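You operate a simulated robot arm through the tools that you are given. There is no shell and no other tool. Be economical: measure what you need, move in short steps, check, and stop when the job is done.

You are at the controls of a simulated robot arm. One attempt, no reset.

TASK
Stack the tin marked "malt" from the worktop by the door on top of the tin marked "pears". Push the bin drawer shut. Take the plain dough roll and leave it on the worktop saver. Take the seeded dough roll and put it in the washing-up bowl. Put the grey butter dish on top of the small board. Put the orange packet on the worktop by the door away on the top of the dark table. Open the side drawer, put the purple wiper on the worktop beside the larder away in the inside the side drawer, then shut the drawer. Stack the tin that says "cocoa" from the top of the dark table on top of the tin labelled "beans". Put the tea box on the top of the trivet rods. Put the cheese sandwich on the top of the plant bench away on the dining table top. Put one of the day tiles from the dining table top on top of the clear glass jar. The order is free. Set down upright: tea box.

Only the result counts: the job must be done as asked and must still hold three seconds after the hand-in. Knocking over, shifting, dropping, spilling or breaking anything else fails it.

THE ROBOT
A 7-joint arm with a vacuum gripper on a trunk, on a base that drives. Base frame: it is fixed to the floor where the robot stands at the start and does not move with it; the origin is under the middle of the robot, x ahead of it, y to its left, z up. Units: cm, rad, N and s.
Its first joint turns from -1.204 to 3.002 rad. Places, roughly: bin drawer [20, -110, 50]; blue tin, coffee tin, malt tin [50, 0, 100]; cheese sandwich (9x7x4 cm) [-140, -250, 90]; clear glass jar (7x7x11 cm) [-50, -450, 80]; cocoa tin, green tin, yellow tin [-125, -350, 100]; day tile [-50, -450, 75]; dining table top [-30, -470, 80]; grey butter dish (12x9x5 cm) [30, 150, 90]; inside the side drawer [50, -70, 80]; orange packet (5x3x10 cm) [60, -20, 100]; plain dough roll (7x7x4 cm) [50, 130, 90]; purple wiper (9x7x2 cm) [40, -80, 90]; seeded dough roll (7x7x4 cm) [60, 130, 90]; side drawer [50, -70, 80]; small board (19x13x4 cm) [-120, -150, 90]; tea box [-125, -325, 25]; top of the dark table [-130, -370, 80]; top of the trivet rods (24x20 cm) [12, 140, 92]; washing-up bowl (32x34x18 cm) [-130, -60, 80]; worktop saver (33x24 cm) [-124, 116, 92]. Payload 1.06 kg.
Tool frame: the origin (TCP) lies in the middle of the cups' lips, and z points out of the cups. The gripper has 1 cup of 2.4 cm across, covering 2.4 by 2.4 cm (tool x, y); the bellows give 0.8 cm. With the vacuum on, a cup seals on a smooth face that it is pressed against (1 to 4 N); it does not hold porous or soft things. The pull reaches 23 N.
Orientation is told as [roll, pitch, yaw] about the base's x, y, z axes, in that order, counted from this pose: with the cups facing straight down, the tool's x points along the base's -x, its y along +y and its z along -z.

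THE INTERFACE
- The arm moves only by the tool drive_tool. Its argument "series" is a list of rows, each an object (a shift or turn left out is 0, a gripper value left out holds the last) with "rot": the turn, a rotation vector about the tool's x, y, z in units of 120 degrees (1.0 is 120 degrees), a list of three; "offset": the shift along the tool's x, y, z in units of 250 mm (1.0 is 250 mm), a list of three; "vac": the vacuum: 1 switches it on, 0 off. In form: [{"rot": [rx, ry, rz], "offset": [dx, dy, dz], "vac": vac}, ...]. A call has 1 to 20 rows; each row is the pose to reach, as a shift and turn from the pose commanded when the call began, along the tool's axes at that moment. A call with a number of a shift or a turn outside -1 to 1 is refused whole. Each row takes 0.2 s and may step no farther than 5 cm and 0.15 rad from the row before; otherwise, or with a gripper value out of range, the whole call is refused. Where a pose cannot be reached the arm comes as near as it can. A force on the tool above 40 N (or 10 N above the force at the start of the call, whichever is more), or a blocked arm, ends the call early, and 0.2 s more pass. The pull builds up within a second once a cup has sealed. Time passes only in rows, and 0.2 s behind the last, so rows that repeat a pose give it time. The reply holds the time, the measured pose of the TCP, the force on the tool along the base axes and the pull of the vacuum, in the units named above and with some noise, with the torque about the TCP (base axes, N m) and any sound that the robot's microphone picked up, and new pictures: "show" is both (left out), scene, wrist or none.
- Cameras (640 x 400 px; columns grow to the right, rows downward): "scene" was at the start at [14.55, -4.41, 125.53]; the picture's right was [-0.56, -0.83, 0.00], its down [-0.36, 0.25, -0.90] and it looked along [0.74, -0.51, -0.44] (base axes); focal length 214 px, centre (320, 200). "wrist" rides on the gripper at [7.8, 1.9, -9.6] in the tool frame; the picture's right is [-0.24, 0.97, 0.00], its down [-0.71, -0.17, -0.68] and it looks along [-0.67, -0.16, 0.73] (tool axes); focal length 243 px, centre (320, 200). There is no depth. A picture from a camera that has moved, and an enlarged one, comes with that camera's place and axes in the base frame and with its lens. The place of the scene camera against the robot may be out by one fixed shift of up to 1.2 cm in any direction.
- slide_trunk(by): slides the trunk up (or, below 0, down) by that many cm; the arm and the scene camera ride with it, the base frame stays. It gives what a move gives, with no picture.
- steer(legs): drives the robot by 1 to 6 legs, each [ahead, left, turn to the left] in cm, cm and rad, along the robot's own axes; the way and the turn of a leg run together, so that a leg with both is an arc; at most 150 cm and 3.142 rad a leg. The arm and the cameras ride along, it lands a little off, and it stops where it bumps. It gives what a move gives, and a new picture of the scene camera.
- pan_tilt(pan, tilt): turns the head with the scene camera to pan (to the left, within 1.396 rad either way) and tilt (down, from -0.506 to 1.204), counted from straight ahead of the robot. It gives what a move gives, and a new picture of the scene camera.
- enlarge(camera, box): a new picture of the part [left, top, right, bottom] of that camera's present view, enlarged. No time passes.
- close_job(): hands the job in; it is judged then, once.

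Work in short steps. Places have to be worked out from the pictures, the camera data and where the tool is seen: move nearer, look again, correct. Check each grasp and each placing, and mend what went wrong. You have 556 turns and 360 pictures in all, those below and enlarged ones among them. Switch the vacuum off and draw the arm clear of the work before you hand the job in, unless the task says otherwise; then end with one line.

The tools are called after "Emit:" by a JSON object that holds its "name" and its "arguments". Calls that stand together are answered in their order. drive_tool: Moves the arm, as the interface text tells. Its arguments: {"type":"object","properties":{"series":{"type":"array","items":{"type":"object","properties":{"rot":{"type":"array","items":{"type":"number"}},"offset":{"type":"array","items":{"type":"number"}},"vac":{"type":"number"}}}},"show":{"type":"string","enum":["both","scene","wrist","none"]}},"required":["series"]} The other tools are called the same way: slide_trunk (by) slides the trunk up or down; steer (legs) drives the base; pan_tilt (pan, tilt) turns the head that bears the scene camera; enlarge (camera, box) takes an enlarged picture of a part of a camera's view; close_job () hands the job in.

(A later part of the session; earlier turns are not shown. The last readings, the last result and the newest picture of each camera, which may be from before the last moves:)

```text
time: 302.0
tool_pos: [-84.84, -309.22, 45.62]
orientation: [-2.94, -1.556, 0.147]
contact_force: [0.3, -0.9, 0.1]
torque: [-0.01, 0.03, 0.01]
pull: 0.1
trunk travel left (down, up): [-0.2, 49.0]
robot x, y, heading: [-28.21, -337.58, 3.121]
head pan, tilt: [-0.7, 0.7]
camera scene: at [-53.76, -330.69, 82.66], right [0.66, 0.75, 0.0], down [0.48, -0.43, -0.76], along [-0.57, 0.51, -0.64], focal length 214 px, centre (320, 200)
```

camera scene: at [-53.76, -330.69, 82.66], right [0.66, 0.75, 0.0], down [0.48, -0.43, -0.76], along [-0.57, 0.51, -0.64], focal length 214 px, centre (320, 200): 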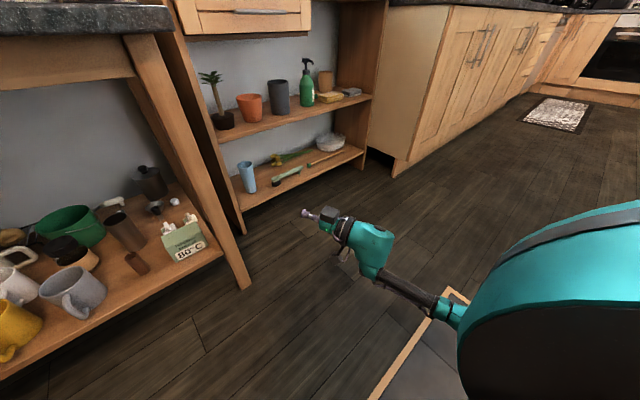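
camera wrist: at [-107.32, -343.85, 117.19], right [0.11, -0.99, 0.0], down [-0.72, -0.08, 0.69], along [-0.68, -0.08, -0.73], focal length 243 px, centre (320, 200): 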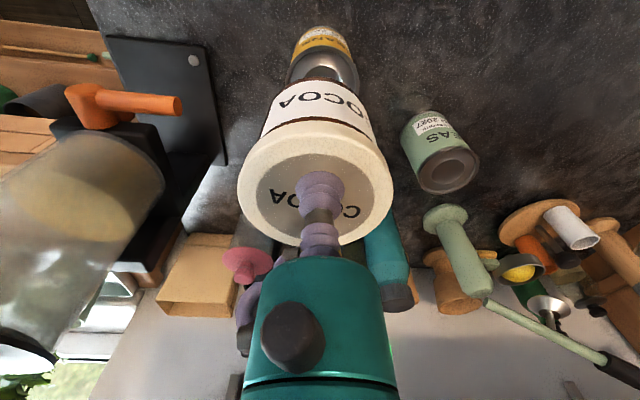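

Works: the tool is horizontal. Now try lowering to z≈26.5.

Emit:
{"name": "drive_tool", "arguments": {"series": [{"offset": [0.16, 0, 0]}, {"offset": [0.32, 0, 0]}, {"offset": [0.48, 0, 0]}, {"offset": [0.64, 0, 0]}, {"offset": [0.76, 0, 0]}]}}

```text
time: 303.2
tool_pos: [-85.01, -309.22, 26.6]
orientation: [-2.919, -1.559, 0.125]
contact_force: [0.1, -1.3, 0.1]
torque: [0.02, 0.0, -0.01]
pull: 0.0
trunk travel left (down, up): [-0.2, 49.0]
robot x, y, heading: [-28.29, -337.89, 3.116]
head pan, tilt: [-0.7, 0.7]
camera scene: at [-53.76, -330.69, 82.66], right [0.66, 0.75, 0.0], down [0.48, -0.43, -0.76], along [-0.57, 0.51, -0.64], focal length 214 px, centre (320, 200)
camera wrist: at [-75.59, -307.7, 18.78], right [0.34, -0.91, 0.23], down [0.59, 0.4, 0.7], along [-0.73, -0.1, 0.68], focal length 243 px, centre (320, 200)
```

scene: 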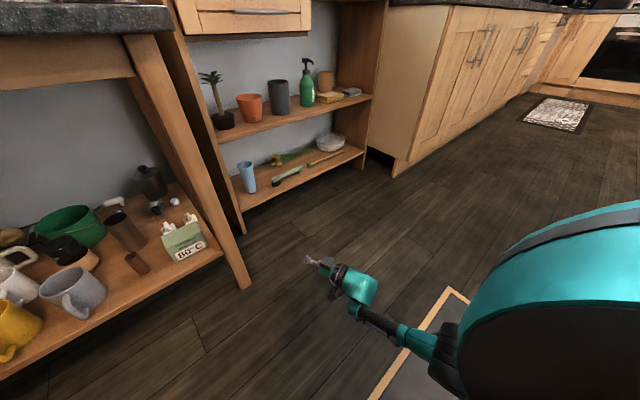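
wrist: 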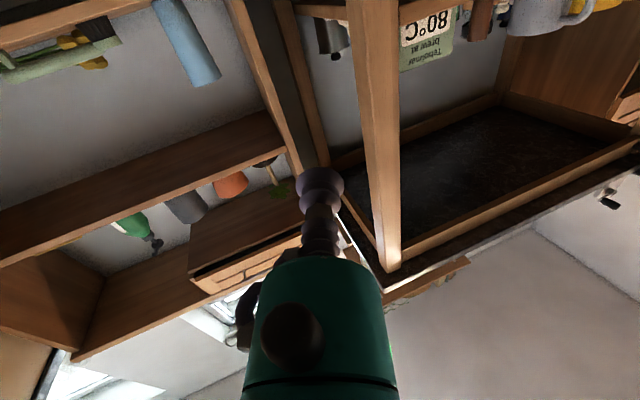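

Reachable. Roll the tool about its axis so the wrist camera comes to the side/up, away from the shelf edge.

Emit:
{"name": "drive_tool", "arguments": {"series": [{"rot": [0, 0, 0.07]}, {"rot": [0, 0, 0.14]}, {"rot": [0, 0, 0.21]}, {"rot": [0, 0, 0.28]}, {"rot": [0, 0, 0.35]}, {"rot": [0, 0, 0.42]}, {"rot": [0, 0, 0.49]}, {"rot": [0, 0, 0.56]}, {"rot": [0, 0, 0.63]}, {"rot": [0, 0, 0.69]}, {"rot": [0, 0, 0.75]}], "show": "wrist"}}

```text
time: 305.6
tool_pos: [-84.98, -309.23, 26.63]
orientation: [1.582, 0.001, 1.921]
contact_force: [-1.2, -0.1, -0.9]
torque: [0.02, -0.01, -0.02]
pull: 0.1
trunk travel left (down, up): [-0.2, 49.0]
robot x, y, heading: [-27.84, -337.32, 3.124]
head pan, tilt: [-0.7, 0.7]
camera wrist: at [-73.37, -313.32, 28.57], right [-0.07, 0.22, 0.97], down [0.4, 0.9, -0.18], along [-0.91, 0.37, -0.15], focal length 243 px, centre (320, 200)
```

wrist: 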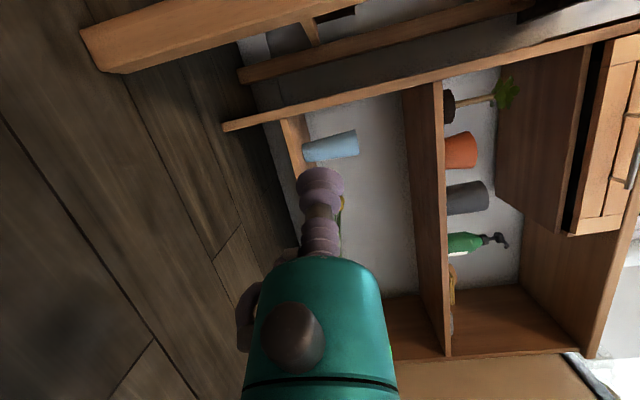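

Camera now at the side. Yaw the tool so it points straight along -x (turn -0.35 rad about vertical).

Emit:
{"name": "drive_tool", "arguments": {"series": [{"rot": [0, -0.056, 0]}, {"rot": [0, -0.112, 0]}, {"rot": [0, -0.167, 0]}], "show": "none"}}

Emit:
{"name": "pan_tilt", "arguments": {"pan": -0.6, "tilt": 0.7}}

```text
time: 306.4
tool_pos: [-84.98, -309.22, 26.6]
orientation: [1.581, 0.001, 1.569]
contact_force: [-0.5, 0.5, 0.1]
torque: [0.0, 0.0, 0.01]
pull: 0.0
trunk travel left (down, up): [-0.2, 49.0]
robot x, y, heading: [-28.14, -337.55, 3.119]
head pan, tilt: [-0.7, 0.7]
```

```text
time: 307.1
tool_pos: [-85.0, -309.3, 26.65]
orientation: [1.584, 0.002, 1.574]
contact_force: [-0.2, -0.3, -0.5]
torque: [-0.01, 0.02, 0.0]
pull: 0.0
trunk travel left (down, up): [-0.2, 49.0]
robot x, y, heading: [-28.3, -337.38, 3.12]
head pan, tilt: [-0.6, 0.7]
camera scene: at [-54.29, -331.35, 82.66], right [0.58, 0.81, 0.0], down [0.52, -0.38, -0.76], along [-0.62, 0.45, -0.64], focal length 214 px, centre (320, 200)
```

scene: 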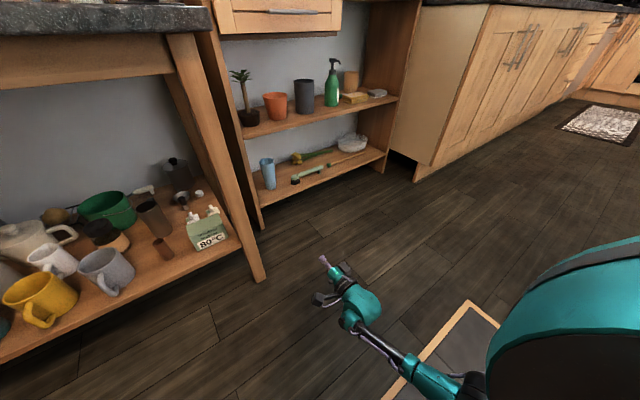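

Now drive so the TCP faces the box: left 24.5, then ahead ~12.

Emit:
{"name": "steer", "arguments": {"legs": [[0, 24.5, 0], [12, 0, 0]]}}

Emit:
{"name": "drive_tool", "arguments": {"series": [{"offset": [0, 0, 0]}], "show": "wrist"}}

```text
time: 309.7
tool_pos: [-97.55, -333.06, 26.72]
orientation: [1.583, 0.002, 1.569]
contact_force: [0.5, -0.1, 0.0]
torque: [0.03, -0.02, 0.03]
pull: 0.1
trunk travel left (down, up): [-0.2, 49.0]
robot x, y, heading: [-40.67, -361.2, 3.111]
head pan, tilt: [-0.6, 0.7]
camera scene: at [-66.9, -355.33, 82.67], right [0.59, 0.81, 0.0], down [0.52, -0.38, -0.77], along [-0.62, 0.45, -0.64], focal length 214 px, centre (320, 200)
```

scene: 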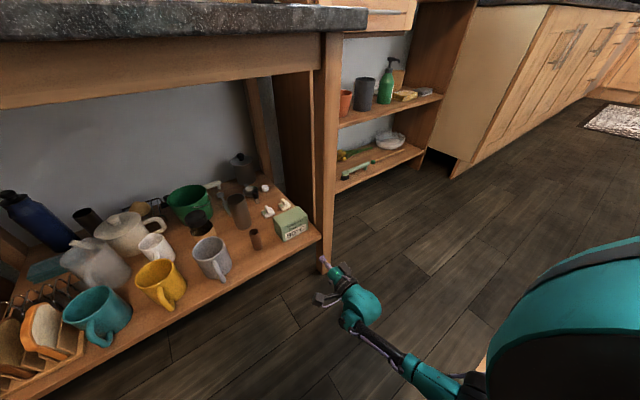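

```text
time: 310.1
tool_pos: [-97.43, -333.04, 26.75]
orientation: [1.583, 0.002, 1.57]
contact_force: [1.1, 0.9, 0.4]
torque: [0.0, 0.03, -0.04]
pull: 0.1
trunk travel left (down, up): [-0.2, 49.0]
robot x, y, heading: [-40.71, -361.66, 3.125]
head pan, tilt: [-0.6, 0.7]
camera wrist: at [-88.05, -340.94, 28.62], right [0.01, 0.24, 0.97], down [0.68, 0.71, -0.18], along [-0.73, 0.67, -0.15], focal length 243 px, centre (320, 200)
```

wrist: 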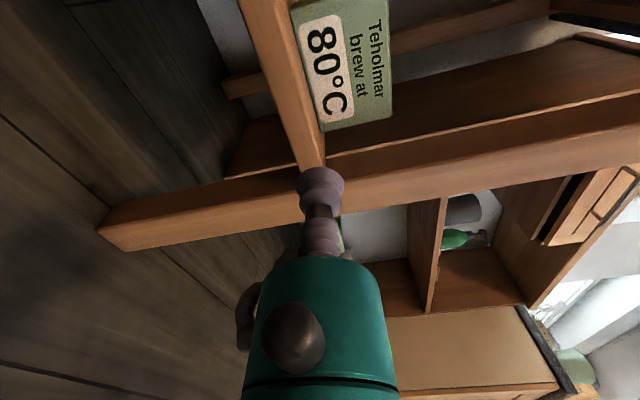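

Wrist view shows the shelf at z≈26, box z 26.3–33.6, front x≈-111, centre y≈-333.9. Raise TCP to 30.4, then advance to x≈-108.5.

Emit:
{"name": "drive_tool", "arguments": {"series": [{"offset": [0.036, 0.146, 0]}, {"offset": [0.036, 0.146, 0.15]}, {"offset": [0.036, 0.146, 0.3]}, {"offset": [0.036, 0.146, 0.42]}]}}

```text
time: 311.1
tool_pos: [-107.97, -333.96, 30.28]
orientation: [1.582, 0.0, 1.568]
contact_force: [-1.1, 0.5, 0.2]
torque: [-0.02, -0.08, 0.01]
pull: 0.0
trunk travel left (down, up): [-0.2, 49.0]
robot x, y, heading: [-40.83, -361.41, 3.112]
head pan, tilt: [-0.6, 0.7]
camera scene: at [-66.9, -355.33, 82.66], right [0.59, 0.81, 0.0], down [0.52, -0.38, -0.76], along [-0.62, 0.45, -0.64], focal length 214 px, centre (320, 200)
camera wrist: at [-98.46, -341.8, 32.21], right [0.01, 0.24, 0.97], down [0.69, 0.71, -0.18], along [-0.73, 0.67, -0.15], focal length 243 px, centre (320, 200)
```

scene: 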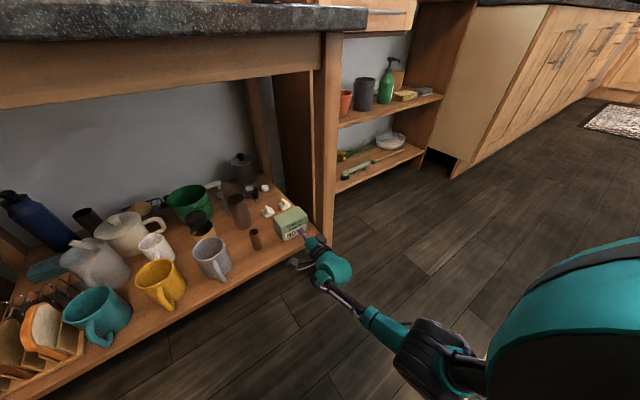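
wrist: 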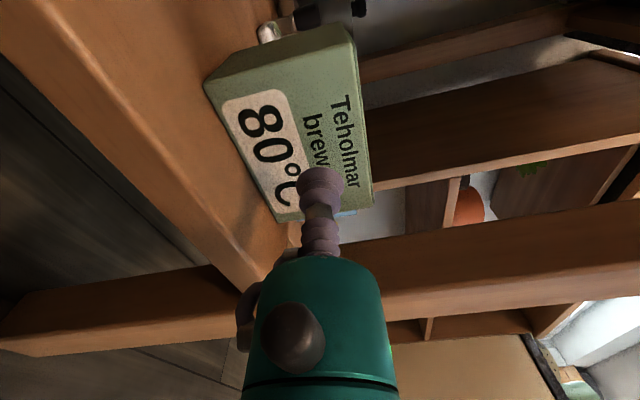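

Advance to contact with vacuum on.

Emit:
{"name": "drive_tool", "arguments": {"series": [{"offset": [0.03, 0, 0.06], "vac": 1}, {"offset": [0.03, 0, 0.09]}, {"offset": [0.03, 0, 0.108]}, {"offset": [0.03, 0, 0.122]}, {"offset": [0.03, 0, 0.136]}, {"offset": [0.03, 0, 0.148]}, {"offset": [0.03, 0, 0.16]}], "show": "wrist"}}

```text
time: 312.7
tool_pos: [-112.04, -334.69, 30.59]
orientation: [1.582, 0.002, 1.569]
contact_force: [0.0, 0.0, -0.5]
torque: [0.0, -0.06, 0.0]
pull: 22.8
trunk travel left (down, up): [-0.2, 49.0]
robot x, y, heading: [-40.98, -361.42, 3.117]
head pan, tilt: [-0.6, 0.7]
camera wrist: at [-102.54, -342.55, 32.41], right [0.01, 0.24, 0.97], down [0.68, 0.71, -0.18], along [-0.73, 0.67, -0.15], focal length 243 px, centre (320, 200)
```

wrist: 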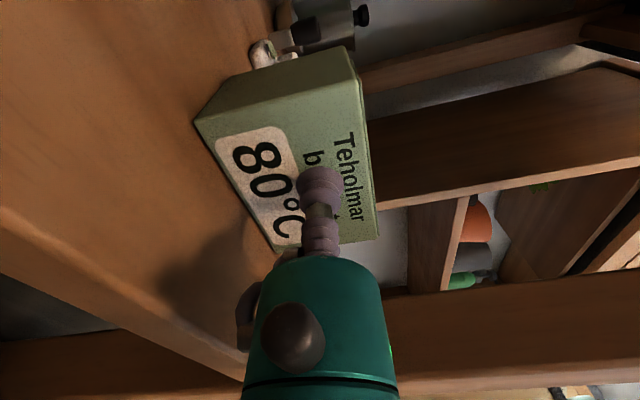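

Sealed. Lift 2 cm, then draw straight out.

Emit:
{"name": "drive_tool", "arguments": {"series": [{"offset": [0, 0.02, -0.005]}, {"offset": [0, 0.06, -0.02]}, {"offset": [0, 0.1, -0.06]}, {"offset": [0, 0.12, -0.22]}, {"offset": [0, 0.12, -0.4]}, {"offset": [0, 0.12, -0.58]}, {"offset": [0, 0.12, -0.76]}]}}

```text
time: 314.3
tool_pos: [-93.02, -334.68, 33.37]
orientation: [1.581, 0.003, 1.57]
contact_force: [0.2, 0.4, 0.1]
torque: [-0.01, -0.02, 0.01]
pull: 22.4
trunk travel left (down, up): [-0.2, 49.0]
robot x, y, heading: [-40.19, -361.52, 3.116]
head pan, tilt: [-0.6, 0.7]
camera scene: at [-66.92, -355.33, 82.66], right [0.59, 0.81, 0.0], down [0.52, -0.38, -0.76], along [-0.62, 0.45, -0.64], focal length 214 px, centre (320, 200)
camera wrist: at [-83.51, -342.55, 35.31], right [0.01, 0.24, 0.97], down [0.68, 0.71, -0.18], along [-0.73, 0.67, -0.15], focal length 243 px, centre (320, 200)
```

scene: 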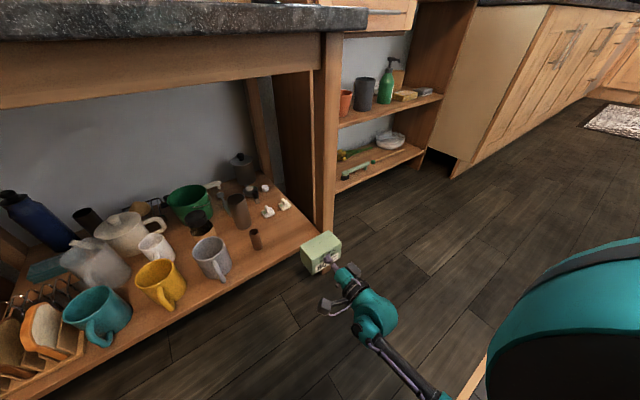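
wrist: 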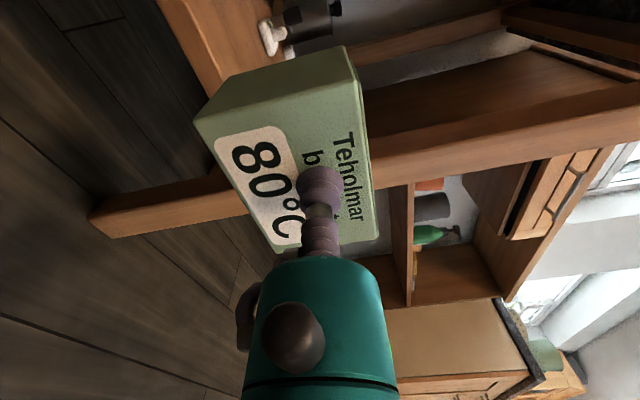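

Tea box held firmly (10x6x7 cm). Raise the trunk and travel to the trivet side of the kitchen.

Emit:
{"name": "steer", "arguments": {"legs": [[-12, 0, 0]]}}

Emit:
{"name": "slide_trunk", "arguments": {"by": 46}}

Emit:
{"name": "steer", "arguments": {"legs": [[0, 0, -1.55], [0, 26, 0], [150, 0, 0], [150, 0, 0], [80, 0, 0]]}}

```text
time: 315.5
tool_pos: [-80.84, -335.03, 33.32]
orientation: [1.584, 0.001, 1.571]
contact_force: [0.8, -1.0, -1.7]
torque: [0.0, -0.06, 0.01]
pull: 23.1
trunk travel left (down, up): [-0.2, 49.0]
robot x, y, heading: [-28.55, -361.74, 3.112]
head pan, tilt: [-0.6, 0.7]
camera scene: at [-54.64, -355.68, 82.66], right [0.58, 0.81, 0.0], down [0.52, -0.38, -0.76], along [-0.62, 0.45, -0.64], focal length 214 px, centre (320, 200)
```

scene: 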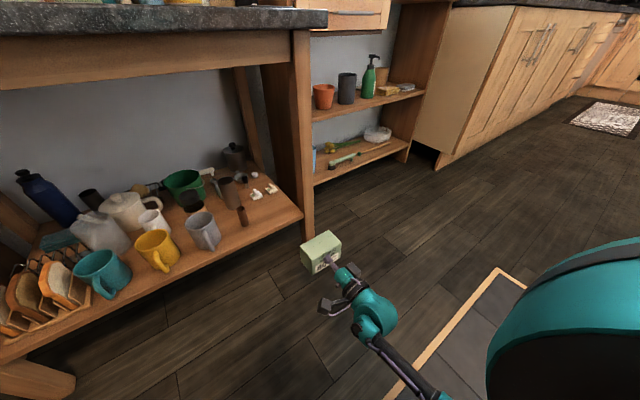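

```text
refused: 46 is not a number from -40 to 40
```

```text
time: 339.1
tool_pos: [-34.37, 72.23, 33.31]
orientation: [1.585, 0.003, 0.043]
contact_force: [-0.8, 1.4, -1.0]
torque: [-0.03, 0.01, 0.01]
pull: 22.8
trunk travel left (down, up): [-0.2, 49.0]
robot x, y, heading: [-58.88, 19.02, 1.589]
head pan, tilt: [-0.6, 0.7]
camera scene: at [-54.98, 45.48, 82.66], right [0.84, -0.55, 0.0], down [-0.35, -0.54, -0.76], along [0.42, 0.64, -0.64], focal length 214 px, centre (320, 200)
```

scene: 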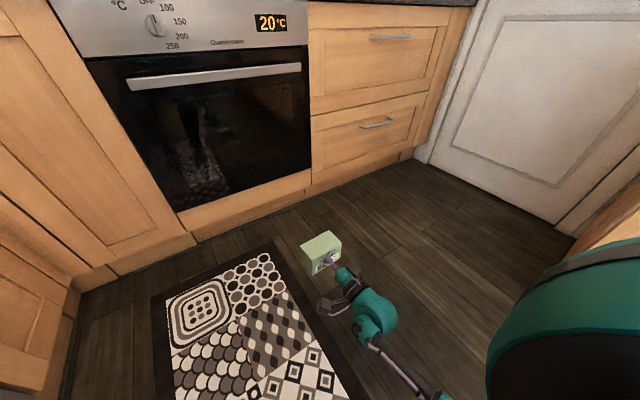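

Arrived with the box still held. Raise the trunk now.

Emit:
{"name": "slide_trunk", "arguments": {"by": 40}}

Emit:
{"name": "slide_trunk", "arguments": {"by": 8}}

Emit:
{"name": "pan_tilt", "arguments": {"pan": -0.6, "tilt": 0.5}}

```text
time: 342.9
tool_pos: [-34.38, 72.19, 73.32]
orientation: [1.582, 0.001, 0.043]
contact_force: [0.7, -0.5, -2.0]
torque: [-0.05, 0.01, -0.03]
pull: 23.0
trunk travel left (down, up): [-40.2, 9.0]
robot x, y, heading: [-58.71, 18.66, 1.591]
head pan, tilt: [-0.6, 0.7]
```

```text
time: 344.1
tool_pos: [-34.32, 72.15, 81.29]
orientation: [1.581, 0.002, 0.044]
contact_force: [-0.7, -0.2, -1.6]
torque: [-0.04, 0.01, 0.01]
pull: 23.2
trunk travel left (down, up): [-48.2, 1.0]
robot x, y, heading: [-58.68, 18.56, 1.589]
head pan, tilt: [-0.6, 0.7]
```

```text
time: 344.8
tool_pos: [-34.32, 72.18, 81.38]
orientation: [1.584, 0.003, 0.043]
contact_force: [-0.1, 0.4, -2.0]
torque: [-0.04, 0.01, 0.02]
pull: 23.0
trunk travel left (down, up): [-48.2, 1.0]
robot x, y, heading: [-59.05, 19.03, 1.59]
head pan, tilt: [-0.6, 0.499]
camera scene: at [-54.3, 28.45, 134.47], right [0.84, -0.55, 0.0], down [-0.26, -0.4, -0.88], along [0.48, 0.73, -0.48], focal length 214 px, centre (320, 200)
```

scene: 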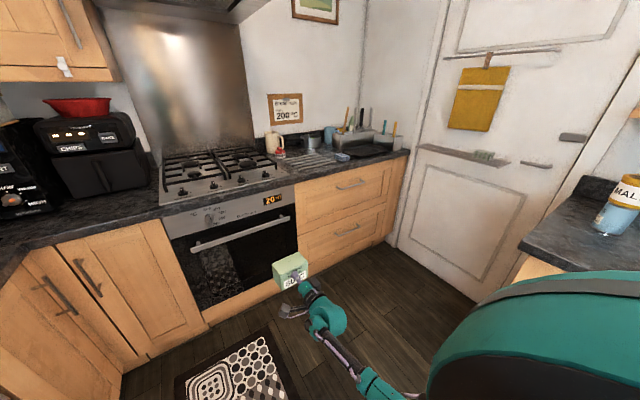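

Raise the tool to z≈105.

Emit:
{"name": "drive_tool", "arguments": {"series": [{"offset": [0, 0.18, 0]}, {"offset": [0, 0.36, 0]}, {"offset": [0, 0.54, 0]}, {"offset": [0, 0.72, 0]}, {"offset": [0, 0.9, 0]}, {"offset": [0, 0.96, 0]}], "show": "scene"}}

```text
time: 346.2
tool_pos: [-34.43, 71.88, 105.37]
orientation: [1.58, 0.001, 0.044]
contact_force: [0.5, 0.0, -1.6]
torque: [-0.03, -0.01, -0.01]
pull: 22.5
trunk travel left (down, up): [-48.2, 1.0]
robot x, y, heading: [-58.56, 19.13, 1.587]
head pan, tilt: [-0.6, 0.499]
camera scene: at [-54.3, 28.45, 134.48], right [0.84, -0.55, 0.0], down [-0.26, -0.4, -0.88], along [0.48, 0.73, -0.48], focal length 214 px, centre (320, 200)
```

scene: 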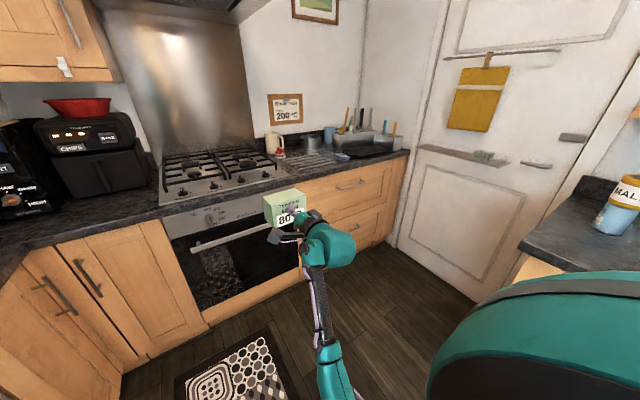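

Turn left 0.48 so the box approaches at 30°, and drive to the stage point before the trivet.

Emit:
{"name": "steer", "arguments": {"legs": [[0, 0, 0.48], [4, -87, 0]]}}

Emit:
{"name": "pan_tilt", "arguments": {"pan": -0.5, "tilt": 0.5}}

Emit:
{"name": "drive_tool", "arguments": {"series": [{"offset": [0, 0, 0]}], "show": "wrist"}}

```text
time: 352.2
tool_pos: [11.35, 122.44, 105.55]
orientation: [1.582, 0.001, 0.535]
contact_force: [0.5, -0.4, -1.6]
torque: [-0.09, -0.01, 0.03]
pull: 23.2
trunk travel left (down, up): [-48.2, 1.0]
robot x, y, heading: [14.55, 63.99, 2.079]
head pan, tilt: [-0.6, 0.499]
camera scene: at [14.52, 75.12, 134.48], right [1.0, -0.09, 0.0], down [-0.04, -0.48, -0.88], along [0.08, 0.87, -0.48], focal length 214 px, centre (320, 200)
```

scene: 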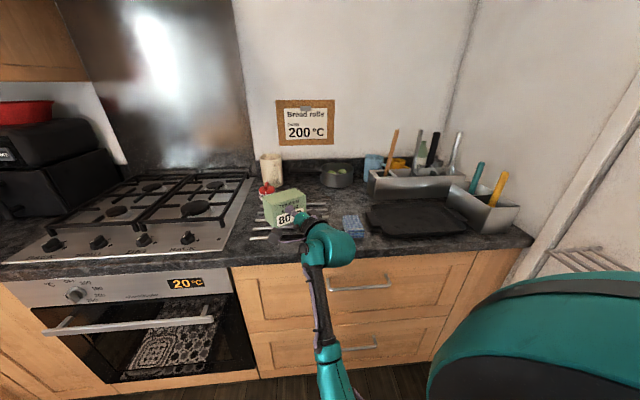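

```text
time: 352.9
tool_pos: [11.34, 122.53, 105.41]
orientation: [1.583, 0.001, 0.535]
contact_force: [0.0, 0.3, -0.9]
torque: [-0.03, -0.03, -0.04]
pull: 22.8
trunk travel left (down, up): [-48.2, 1.0]
robot x, y, heading: [14.74, 63.8, 2.081]
head pan, tilt: [-0.499, 0.499]
camera scene: at [13.58, 75.14, 134.48], right [1.0, 0.01, 0.0], down [0.0, -0.48, -0.88], along [-0.01, 0.88, -0.48], focal length 214 px, centre (320, 200)
```

scene: 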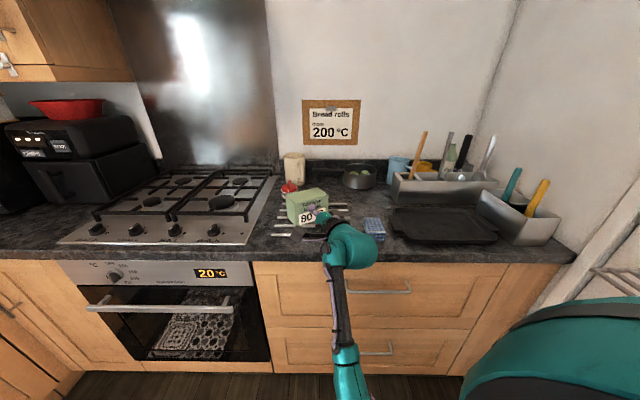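

```text
time: 353.3
tool_pos: [11.39, 122.68, 105.54]
orientation: [1.583, 0.0, 0.534]
contact_force: [0.0, -0.1, -1.9]
torque: [-0.04, -0.02, -0.03]
pull: 22.4
trunk travel left (down, up): [-48.2, 1.0]
robot x, y, heading: [14.87, 64.39, 2.085]
head pan, tilt: [-0.499, 0.499]
camera wrist: at [9.39, 110.3, 107.41], right [0.21, 0.11, 0.97], down [0.96, -0.23, -0.18], along [0.2, 0.97, -0.15], focal length 243 px, centre (320, 200)
```

wrist: 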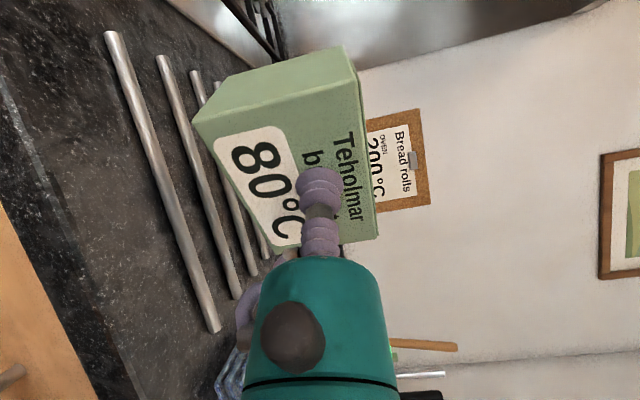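

Rods confirmed at y≈129.6..150. Advance TCP to (11.5,134.2) at height.

Emit:
{"name": "drive_tool", "arguments": {"series": [{"offset": [-0.08, 0, 0.133]}, {"offset": [-0.16, 0, 0.266]}, {"offset": [-0.24, 0, 0.4]}, {"offset": [-0.24, -0.1, 0.4]}]}}

Emit:
{"name": "enlarge", "arguments": {"camera": "scene", "box": [240, 140, 440, 265]}}

```text
time: 354.3
tool_pos: [11.49, 134.4, 103.09]
orientation: [1.583, 0.002, 0.534]
contact_force: [-0.1, -0.2, -0.9]
torque: [-0.04, 0.01, -0.02]
pull: 23.1
trunk travel left (down, up): [-48.2, 1.0]
robot x, y, heading: [15.04, 64.21, 2.08]
head pan, tilt: [-0.499, 0.499]
camera scene: at [13.59, 75.12, 134.48], right [1.0, 0.01, 0.0], down [0.01, -0.48, -0.88], along [-0.01, 0.88, -0.48], focal length 214 px, centre (320, 200)
camera wrist: at [9.58, 122.17, 104.97], right [0.21, 0.11, 0.97], down [0.96, -0.23, -0.18], along [0.2, 0.97, -0.15], focal length 243 px, centre (320, 200)
```

scene: 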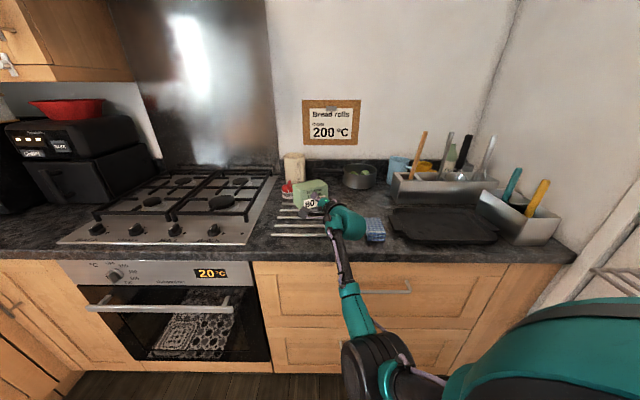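
wrist: 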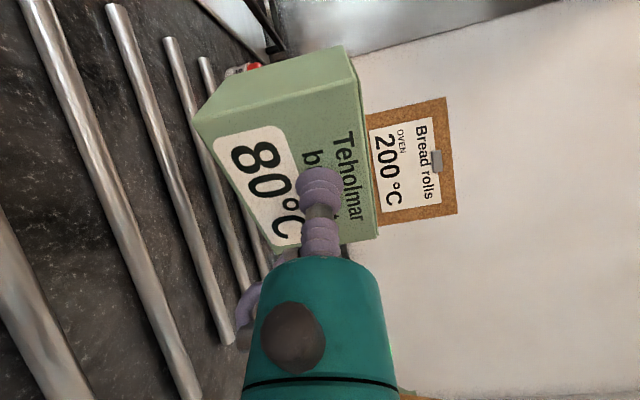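

```text
3.20 times, centred on (340, 202) of scene
camera zoom: at [13.59, 75.12, 134.48], right [1.0, 0.01, 0.0], down [0.01, -0.48, -0.88], along [-0.01, 0.88, -0.48], focal length 686 px, centre (256, 192)
```

zoom: 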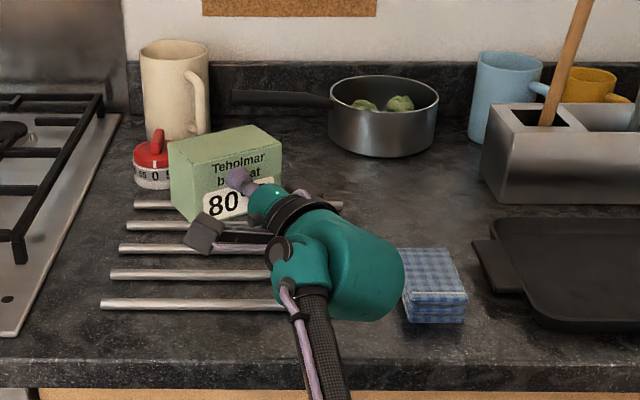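

Clearances look fine. Lower toward the rods.

Emit:
{"name": "drive_tool", "arguments": {"series": [{"offset": [0, -0.1, 0]}, {"offset": [0, -0.18, 0]}, {"offset": [0, -0.22, 0]}], "show": "wrist"}}

Emit:
{"name": "enlarge", "arguments": {"camera": "scene", "box": [240, 140, 440, 265]}}

```text
time: 355.1
tool_pos: [11.35, 134.39, 97.59]
orientation: [1.583, 0.003, 0.533]
contact_force: [-0.3, -0.5, -1.4]
torque: [-0.08, -0.01, 0.06]
pull: 23.1
trunk travel left (down, up): [-48.2, 1.0]
robot x, y, heading: [14.85, 64.05, 2.082]
head pan, tilt: [-0.499, 0.499]
camera wrist: at [9.4, 122.15, 99.48], right [0.21, 0.11, 0.97], down [0.96, -0.23, -0.18], along [0.2, 0.97, -0.15], focal length 243 px, centre (320, 200)
```

wrist: 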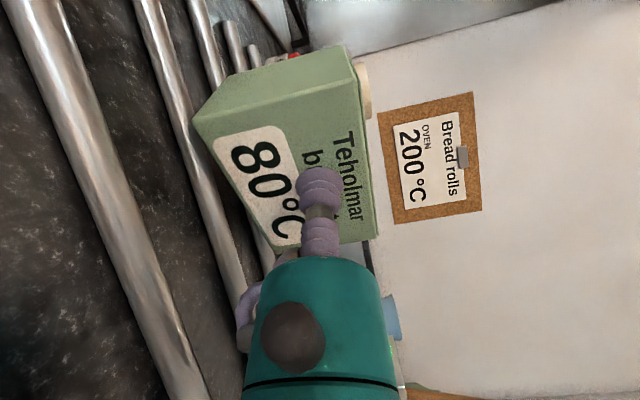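

```text
3.20 times, centred on (340, 202) of scene
camera zoom: at [13.58, 75.14, 134.48], right [1.0, 0.01, 0.0], down [0.01, -0.48, -0.88], along [-0.01, 0.88, -0.48], focal length 686 px, centre (256, 192)
```

zoom: 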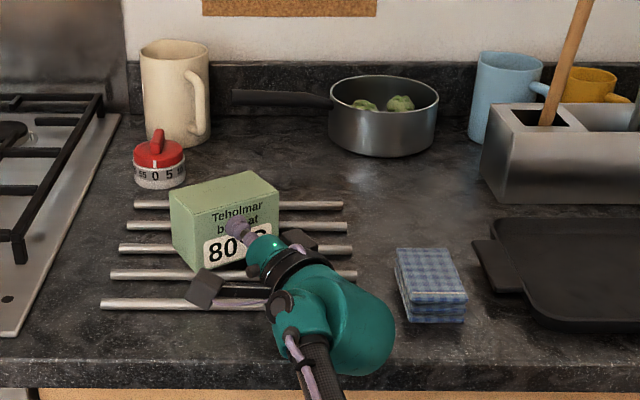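

Emit:
{"name": "drive_tool", "arguments": {"series": [{"offset": [0, -0.02, 0]}, {"offset": [0, -0.035, 0]}, {"offset": [0, -0.048, 0]}, {"offset": [0, -0.06, 0]}, {"offset": [0, -0.072, 0]}], "show": "none"}}

```text
time: 356.3
tool_pos: [11.31, 134.11, 95.9]
orientation: [1.588, 0.0, 0.533]
contact_force: [3.9, -3.9, 15.3]
torque: [-0.1, -0.1, 0.02]
pull: 22.8
trunk travel left (down, up): [-48.2, 1.0]
robot x, y, heading: [15.04, 63.82, 2.084]
head pan, tilt: [-0.499, 0.499]
```

Contact at the expected height; check before releasing.

Emit:
{"name": "enlarge", "arguments": {"camera": "scene", "box": [270, 180, 370, 242]}}

```text
6.40 times, centred on (320, 211) of scene
camera zoom: at [13.64, 74.9, 134.51], right [1.0, 0.01, 0.0], down [0.0, -0.48, -0.88], along [-0.01, 0.88, -0.48], focal length 1373 px, centre (320, 130)
```

zoom: 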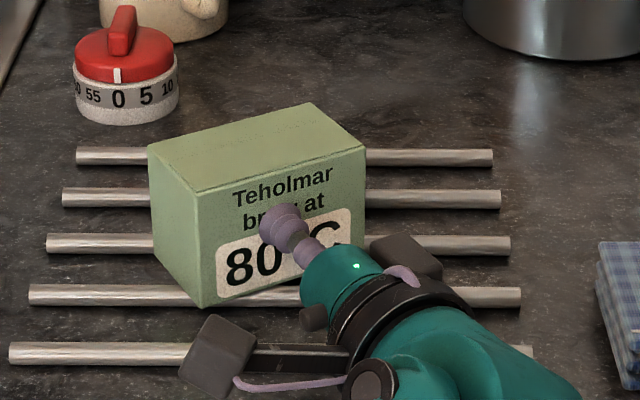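

Box rests on the rods. Release and back straight off.

Emit:
{"name": "drive_tool", "arguments": {"series": [{"vac": 0, "offset": [0, 0.006, 0]}, {"offset": [0, 0.01, 0]}, {"offset": [0, 0.01, 0]}, {"offset": [0, 0.01, 0]}, {"offset": [0, 0.01, 0]}, {"offset": [0, 0.01, -0.03]}, {"offset": [0, 0.02, -0.12]}, {"offset": [0, 0.06, -0.28]}, {"offset": [0, 0.1, -0.45]}, {"offset": [0, 0.2, -0.6]}], "show": "scene"}}

Emit:
{"name": "enlarge", "arguments": {"camera": "scene", "box": [270, 160, 370, 242]}}

```text
time: 358.5
tool_pos: [19.1, 121.25, 100.67]
orientation: [1.583, 0.002, 0.535]
contact_force: [0.4, 0.0, 0.6]
torque: [0.02, 0.01, -0.01]
pull: 0.1
trunk travel left (down, up): [-48.2, 1.0]
robot x, y, heading: [14.97, 64.25, 2.079]
head pan, tilt: [-0.499, 0.499]
camera scene: at [13.59, 75.08, 134.48], right [1.0, 0.01, 0.0], down [0.01, -0.48, -0.88], along [-0.01, 0.88, -0.48], focal length 214 px, centre (320, 200)
```

scene: 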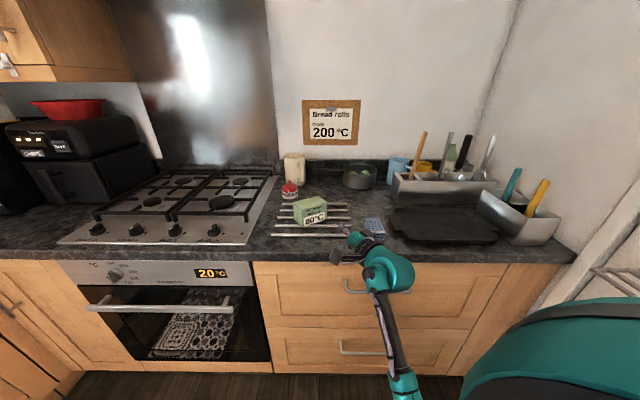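

```text
4.88 times, centred on (320, 201) of scene
camera zoom: at [13.59, 75.08, 134.48], right [1.0, 0.01, 0.0], down [0.01, -0.48, -0.88], along [-0.01, 0.88, -0.48], focal length 1046 px, centre (320, 195)
```

zoom: 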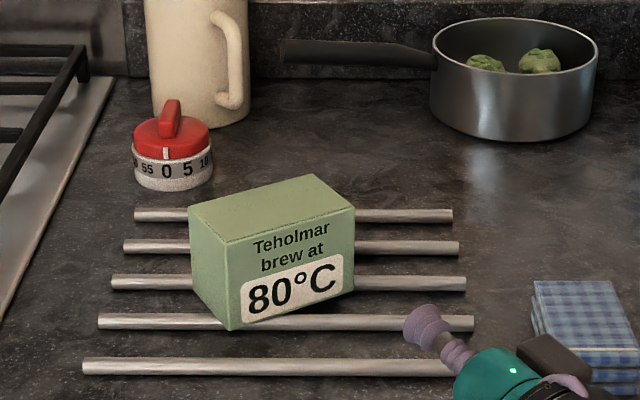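

Tea box stands upright on the rods. Next the orange packet: move away left, turn to face +x.

Emit:
{"name": "steer", "arguments": {"legs": [[18.5, 41, 0], [0, 0, -2.08], [0, -48, 0]]}}

Emit:
{"name": "pan_tilt", "arguments": {"pan": -0.5, "tilt": 0.55}}

Emit:
{"name": "drive_tool", "arguments": {"series": [{"offset": [0, 0, 0]}], "show": "wrist"}}

```text
time: 368.8
tool_pos: [12.46, -22.26, 100.49]
orientation: [1.583, 0.002, -1.607]
contact_force: [0.7, -0.5, 0.2]
torque: [-0.01, 0.01, 0.01]
pull: 0.1
trunk travel left (down, up): [-48.2, 1.0]
robot x, y, heading: [-33.36, 12.24, -0.066]
head pan, tilt: [-0.499, 0.499]
camera scene: at [-24.84, 8.14, 134.48], right [-0.53, -0.85, 0.0], down [-0.41, 0.25, -0.88], along [0.74, -0.47, -0.48], focal length 214 px, centre (320, 200)
```

scene: 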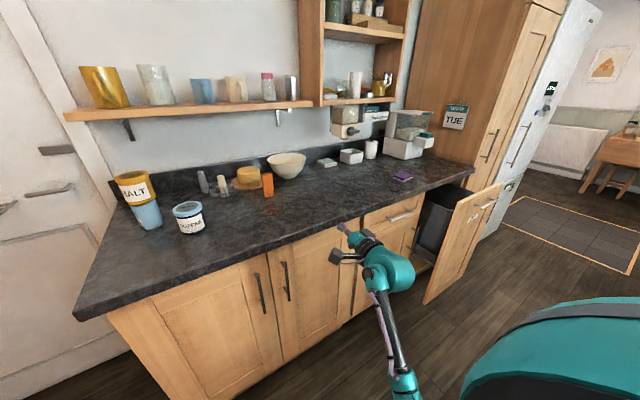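

```text
time: 369.4
tool_pos: [12.52, -22.16, 100.63]
orientation: [1.582, 0.003, -1.607]
contact_force: [0.2, 0.1, 0.4]
torque: [0.01, -0.01, 0.0]
pull: 0.1
trunk travel left (down, up): [-48.2, 1.0]
robot x, y, heading: [-33.45, 12.17, -0.059]
head pan, tilt: [-0.499, 0.55]
camera scene: at [-24.94, 8.25, 134.02], right [-0.53, -0.85, 0.0], down [-0.44, 0.28, -0.85], along [0.72, -0.45, -0.52], focal length 214 px, centre (320, 200)
```

scene: 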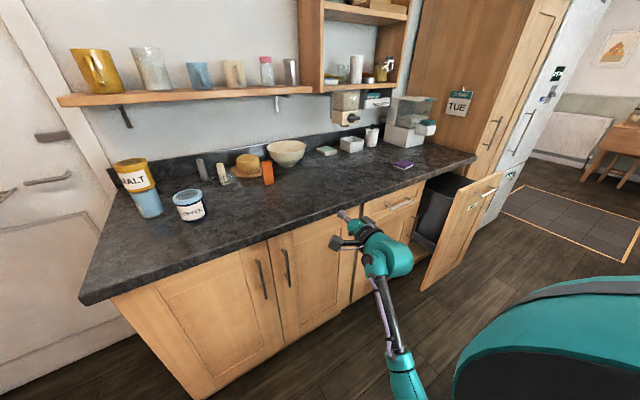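

```text
time: 369.8
tool_pos: [12.56, -22.15, 100.62]
orientation: [1.582, 0.002, -1.607]
contact_force: [0.0, 0.2, 0.8]
torque: [-0.04, -0.01, 0.04]
pull: 0.0
trunk travel left (down, up): [-48.2, 1.0]
robot x, y, heading: [-33.31, 12.51, -0.059]
head pan, tilt: [-0.499, 0.55]
camera wrist: at [3.12, -14.01, 102.54], right [-0.02, -0.24, 0.97], down [-0.71, -0.68, -0.18], along [0.71, -0.69, -0.15], focal length 243 px, centre (320, 200)
```

wrist: 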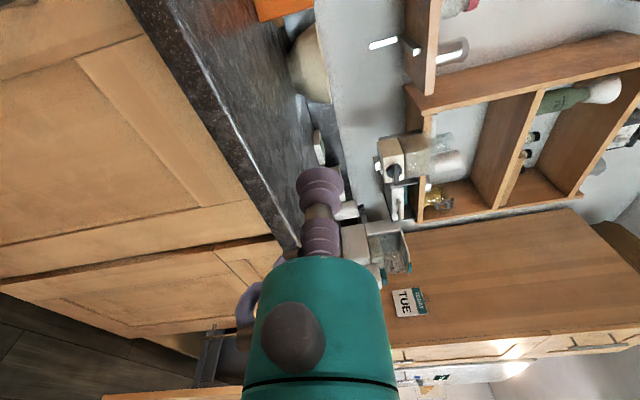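

The forearm hangs below the wrist in this pose, so for the packet I need the tool pointing down again. Reverse: roll back first.

Emit:
{"name": "drive_tool", "arguments": {"series": [{"rot": [0, 0, -0.07]}, {"rot": [0, 0, -0.14]}, {"rot": [0, 0, -0.21]}, {"rot": [0, 0, -0.28]}, {"rot": [0, 0, -0.35]}, {"rot": [0, 0, -0.42]}, {"rot": [0, 0, -0.49]}, {"rot": [0, 0, -0.56]}, {"rot": [0, 0, -0.63]}, {"rot": [0, 0, -0.69]}, {"rot": [0, 0, -0.75]}], "show": "none"}}

Emit:
{"name": "drive_tool", "arguments": {"series": [{"rot": [0, 0.0682, 0], "offset": [-0.03, 0, -0.05]}, {"rot": [0, 0.1364, 0], "offset": [-0.06, 0, -0.1]}, {"rot": [0, 0.2046, 0], "offset": [-0.09, 0, -0.15]}, {"rot": [0, 0.2728, 0], "offset": [-0.12, 0, -0.2]}, {"rot": [0, 0.341, 0], "offset": [-0.15, 0, -0.25]}, {"rot": [0, 0.4092, 0], "offset": [-0.18, 0, -0.3]}, {"rot": [0, 0.4774, 0], "offset": [-0.2, 0, -0.35]}, {"rot": [0, 0.5456, 0], "offset": [-0.2, 0, -0.4]}, {"rot": [0, 0.6138, 0], "offset": [-0.2, 0, -0.45]}, {"rot": [0, 0.682, 0], "offset": [-0.2, 0, -0.5]}, {"rot": [0, 0.75, 0], "offset": [-0.2, 0, -0.55]}], "show": "scene"}}

```text
time: 372.2
tool_pos: [12.6, -22.24, 100.6]
orientation: [-3.113, -1.557, 3.079]
contact_force: [-0.6, 0.2, -0.8]
torque: [0.01, -0.02, 0.01]
pull: 0.1
trunk travel left (down, up): [-48.2, 1.0]
robot x, y, heading: [-33.68, 12.04, -0.056]
head pan, tilt: [-0.499, 0.55]
```

```text
time: 374.6
tool_pos: [-1.3, -21.69, 105.46]
orientation: [0.002, -0.009, -0.036]
contact_force: [0.0, 0.7, 0.1]
torque: [-0.02, -0.02, 0.01]
pull: 0.0
trunk travel left (down, up): [-48.2, 1.0]
robot x, y, heading: [-33.47, 12.24, -0.056]
head pan, tilt: [-0.499, 0.55]
camera scene: at [-24.94, 8.24, 134.02], right [-0.53, -0.85, 0.0], down [-0.44, 0.28, -0.85], along [0.72, -0.45, -0.52], focal length 214 px, centre (320, 200)
```

scene: 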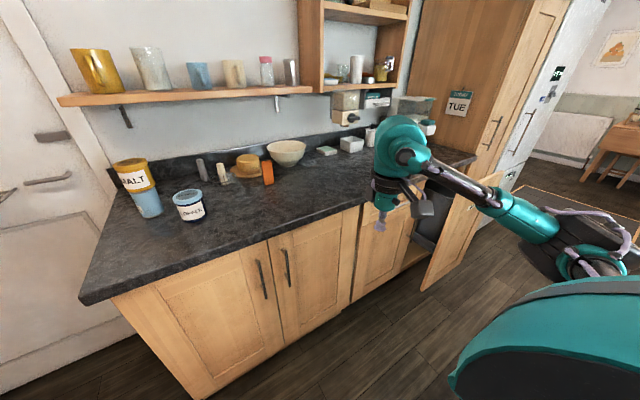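

Tool-down again. Raise a bit and drive to the worktop for the packet.

Emit:
{"name": "drive_tool", "arguments": {"series": [{"offset": [0, 0, -0.15]}, {"offset": [0, 0, -0.3]}], "show": "none"}}

Emit:
{"name": "steer", "arguments": {"legs": [[41, -4, 0]]}}

Emit:
{"name": "drive_tool", "arguments": {"series": [{"offset": [0, 0, 0]}], "show": "wrist"}}

```text
time: 375.2
tool_pos: [-1.38, -21.74, 112.86]
orientation: [0.001, -0.01, -0.036]
contact_force: [0.1, -0.3, -0.6]
torque: [0.0, 0.02, -0.06]
pull: 0.2
trunk travel left (down, up): [-48.2, 1.0]
robot x, y, heading: [-33.73, 12.27, -0.064]
head pan, tilt: [-0.499, 0.55]
```

```text
time: 377.8
tool_pos: [39.67, -28.31, 112.93]
orientation: [0.002, -0.014, -0.039]
contact_force: [0.8, -0.3, -1.3]
torque: [-0.01, 0.02, 0.0]
pull: 0.1
trunk travel left (down, up): [-48.2, 1.0]
robot x, y, heading: [7.63, 5.97, -0.065]
head pan, tilt: [-0.499, 0.55]
camera scene: at [16.12, 1.83, 134.02], right [-0.53, -0.85, 0.0], down [-0.44, 0.28, -0.85], along [0.72, -0.45, -0.52], focal length 214 px, centre (320, 200)
```

scene: 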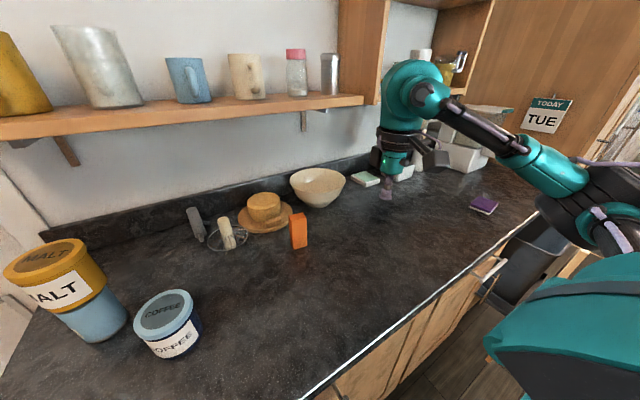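

```text
time: 378.2
tool_pos: [39.59, -28.24, 113.0]
orientation: [0.002, -0.011, -0.038]
contact_force: [-0.9, 0.1, -0.4]
torque: [0.01, 0.01, 0.03]
pull: 0.1
trunk travel left (down, up): [-48.2, 1.0]
robot x, y, heading: [7.85, 6.28, -0.063]
head pan, tilt: [-0.499, 0.55]
camera wrist: at [31.68, -26.04, 122.56], right [0.27, 0.96, 0.0], down [0.69, -0.2, 0.69], along [0.67, -0.19, -0.72], focal length 243 px, centre (320, 200)
```

wrist: 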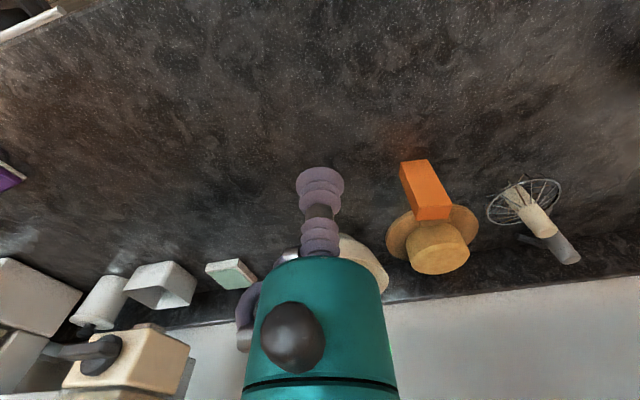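

Packet top ≈(57.4,-18.4,101.5). Move above it.

Emit:
{"name": "drive_tool", "arguments": {"series": [{"offset": [-0.14, 0.084, 0.02]}, {"offset": [-0.28, 0.167, 0.04]}, {"offset": [-0.42, 0.25, 0.06]}, {"offset": [-0.56, 0.334, 0.08]}, {"offset": [-0.697, 0.418, 0.1]}]}}

```text
time: 379.4
tool_pos: [57.55, -18.41, 110.77]
orientation: [0.0, -0.012, -0.038]
contact_force: [0.1, -0.1, -0.2]
torque: [0.03, -0.01, 0.03]
pull: 0.1
trunk travel left (down, up): [-48.2, 1.0]
robot x, y, heading: [7.49, 5.6, -0.064]
head pan, tilt: [-0.499, 0.55]
camera scene: at [16.13, 1.9, 134.02], right [-0.53, -0.85, 0.0], down [-0.44, 0.28, -0.85], along [0.72, -0.45, -0.52], focal length 214 px, centre (320, 200)
camera wrist: at [49.63, -16.27, 120.28], right [0.27, 0.96, 0.0], down [0.69, -0.2, 0.69], along [0.67, -0.19, -0.72], focal length 243 px, centre (320, 200)
```

scene: 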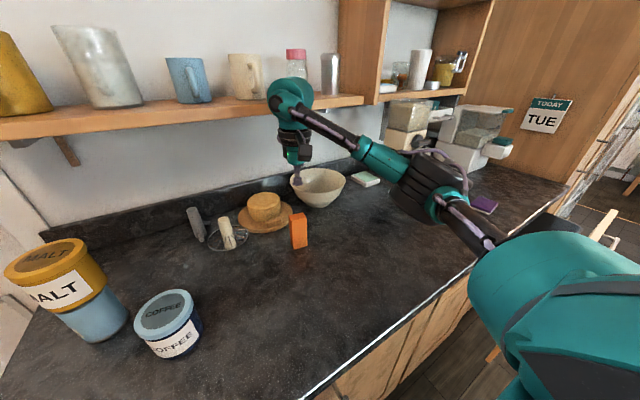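
wrist: 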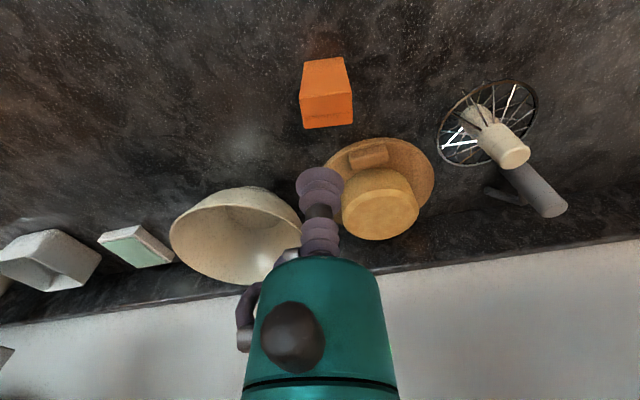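

Emit:
{"name": "drive_tool", "arguments": {"series": [{"offset": [-0.02, 0.016, 0.15]}, {"offset": [-0.02, 0.016, 0.3]}], "show": "wrist"}}

```text
time: 380.0
tool_pos: [58.02, -18.12, 103.25]
orientation: [0.002, -0.012, -0.039]
contact_force: [-0.3, -0.1, -0.5]
torque: [0.02, 0.01, 0.01]
pull: 0.0
trunk travel left (down, up): [-48.2, 1.0]
robot x, y, heading: [7.73, 6.12, -0.064]
head pan, tilt: [-0.499, 0.55]
camera wrist: at [50.05, -15.97, 112.85], right [0.27, 0.96, 0.01], down [0.69, -0.2, 0.69], along [0.67, -0.19, -0.72], focal length 243 px, centre (320, 200)
```

wrist: 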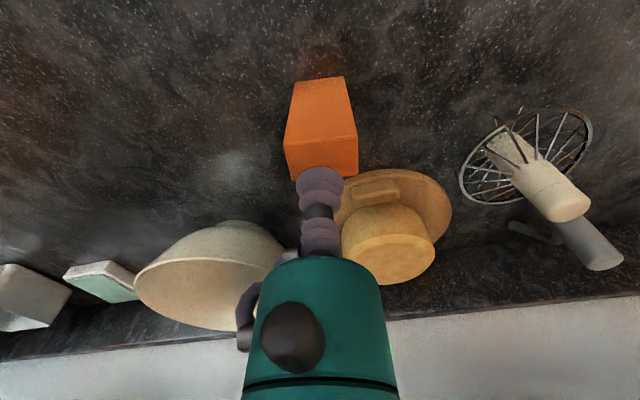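

Centred. Descend to contact with vacuum.

Emit:
{"name": "drive_tool", "arguments": {"series": [{"offset": [0, 0, 0.05], "vac": 1}, {"offset": [0, 0, 0.075]}, {"offset": [0, 0, 0.09]}, {"offset": [0, 0, 0.103]}, {"offset": [0, 0, 0.115]}, {"offset": [0, 0, 0.125]}, {"offset": [0, 0, 0.125]}], "show": "none"}}

```text
time: 381.6
tool_pos: [57.99, -18.12, 100.31]
orientation: [0.001, -0.015, -0.038]
contact_force: [2.6, -1.6, 20.9]
torque: [-0.07, 0.0, 0.0]
pull: 22.6
trunk travel left (down, up): [-48.2, 1.0]
robot x, y, heading: [7.75, 6.04, -0.063]
head pan, tilt: [-0.499, 0.55]
```

Sealed. Lift and draw back.

Emit:
{"name": "drive_tool", "arguments": {"series": [{"offset": [0, 0, -0.04]}, {"offset": [0, 0, -0.14]}, {"offset": [0, 0, -0.3]}, {"offset": [0, 0, -0.48]}, {"offset": [0.1, 0, -0.6]}, {"offset": [0.27, 0, -0.64]}, {"offset": [0.45, -0.06, -0.64]}, {"offset": [0.62, -0.12, -0.64]}]}}

```text
time: 383.4
tool_pos: [42.13, -20.38, 115.94]
orientation: [0.002, -0.012, -0.041]
contact_force: [-0.7, -0.6, 0.4]
torque: [-0.01, 0.01, 0.02]
pull: 22.5
trunk travel left (down, up): [-48.2, 1.0]
robot x, y, heading: [7.86, 5.74, -0.06]
head pan, tilt: [-0.499, 0.55]
camera scene: at [16.0, 1.81, 134.03], right [-0.53, -0.85, 0.0], down [-0.44, 0.28, -0.85], along [0.72, -0.45, -0.52], focal length 214 px, centre (320, 200)
camera wrist: at [34.32, -18.15, 125.57], right [0.27, 0.96, 0.0], down [0.69, -0.2, 0.69], along [0.67, -0.19, -0.72], focal length 243 px, centre (320, 200)
```

scene: 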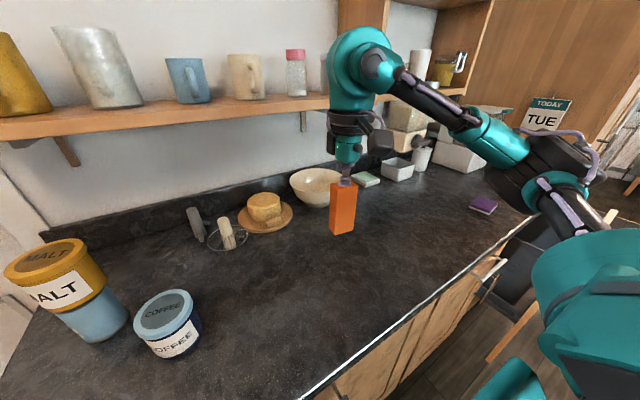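
wrist: 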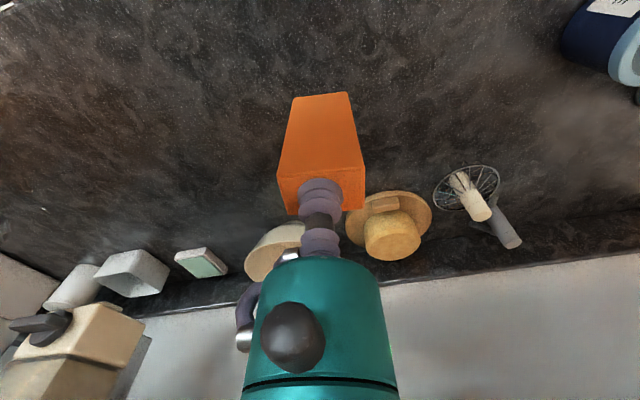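

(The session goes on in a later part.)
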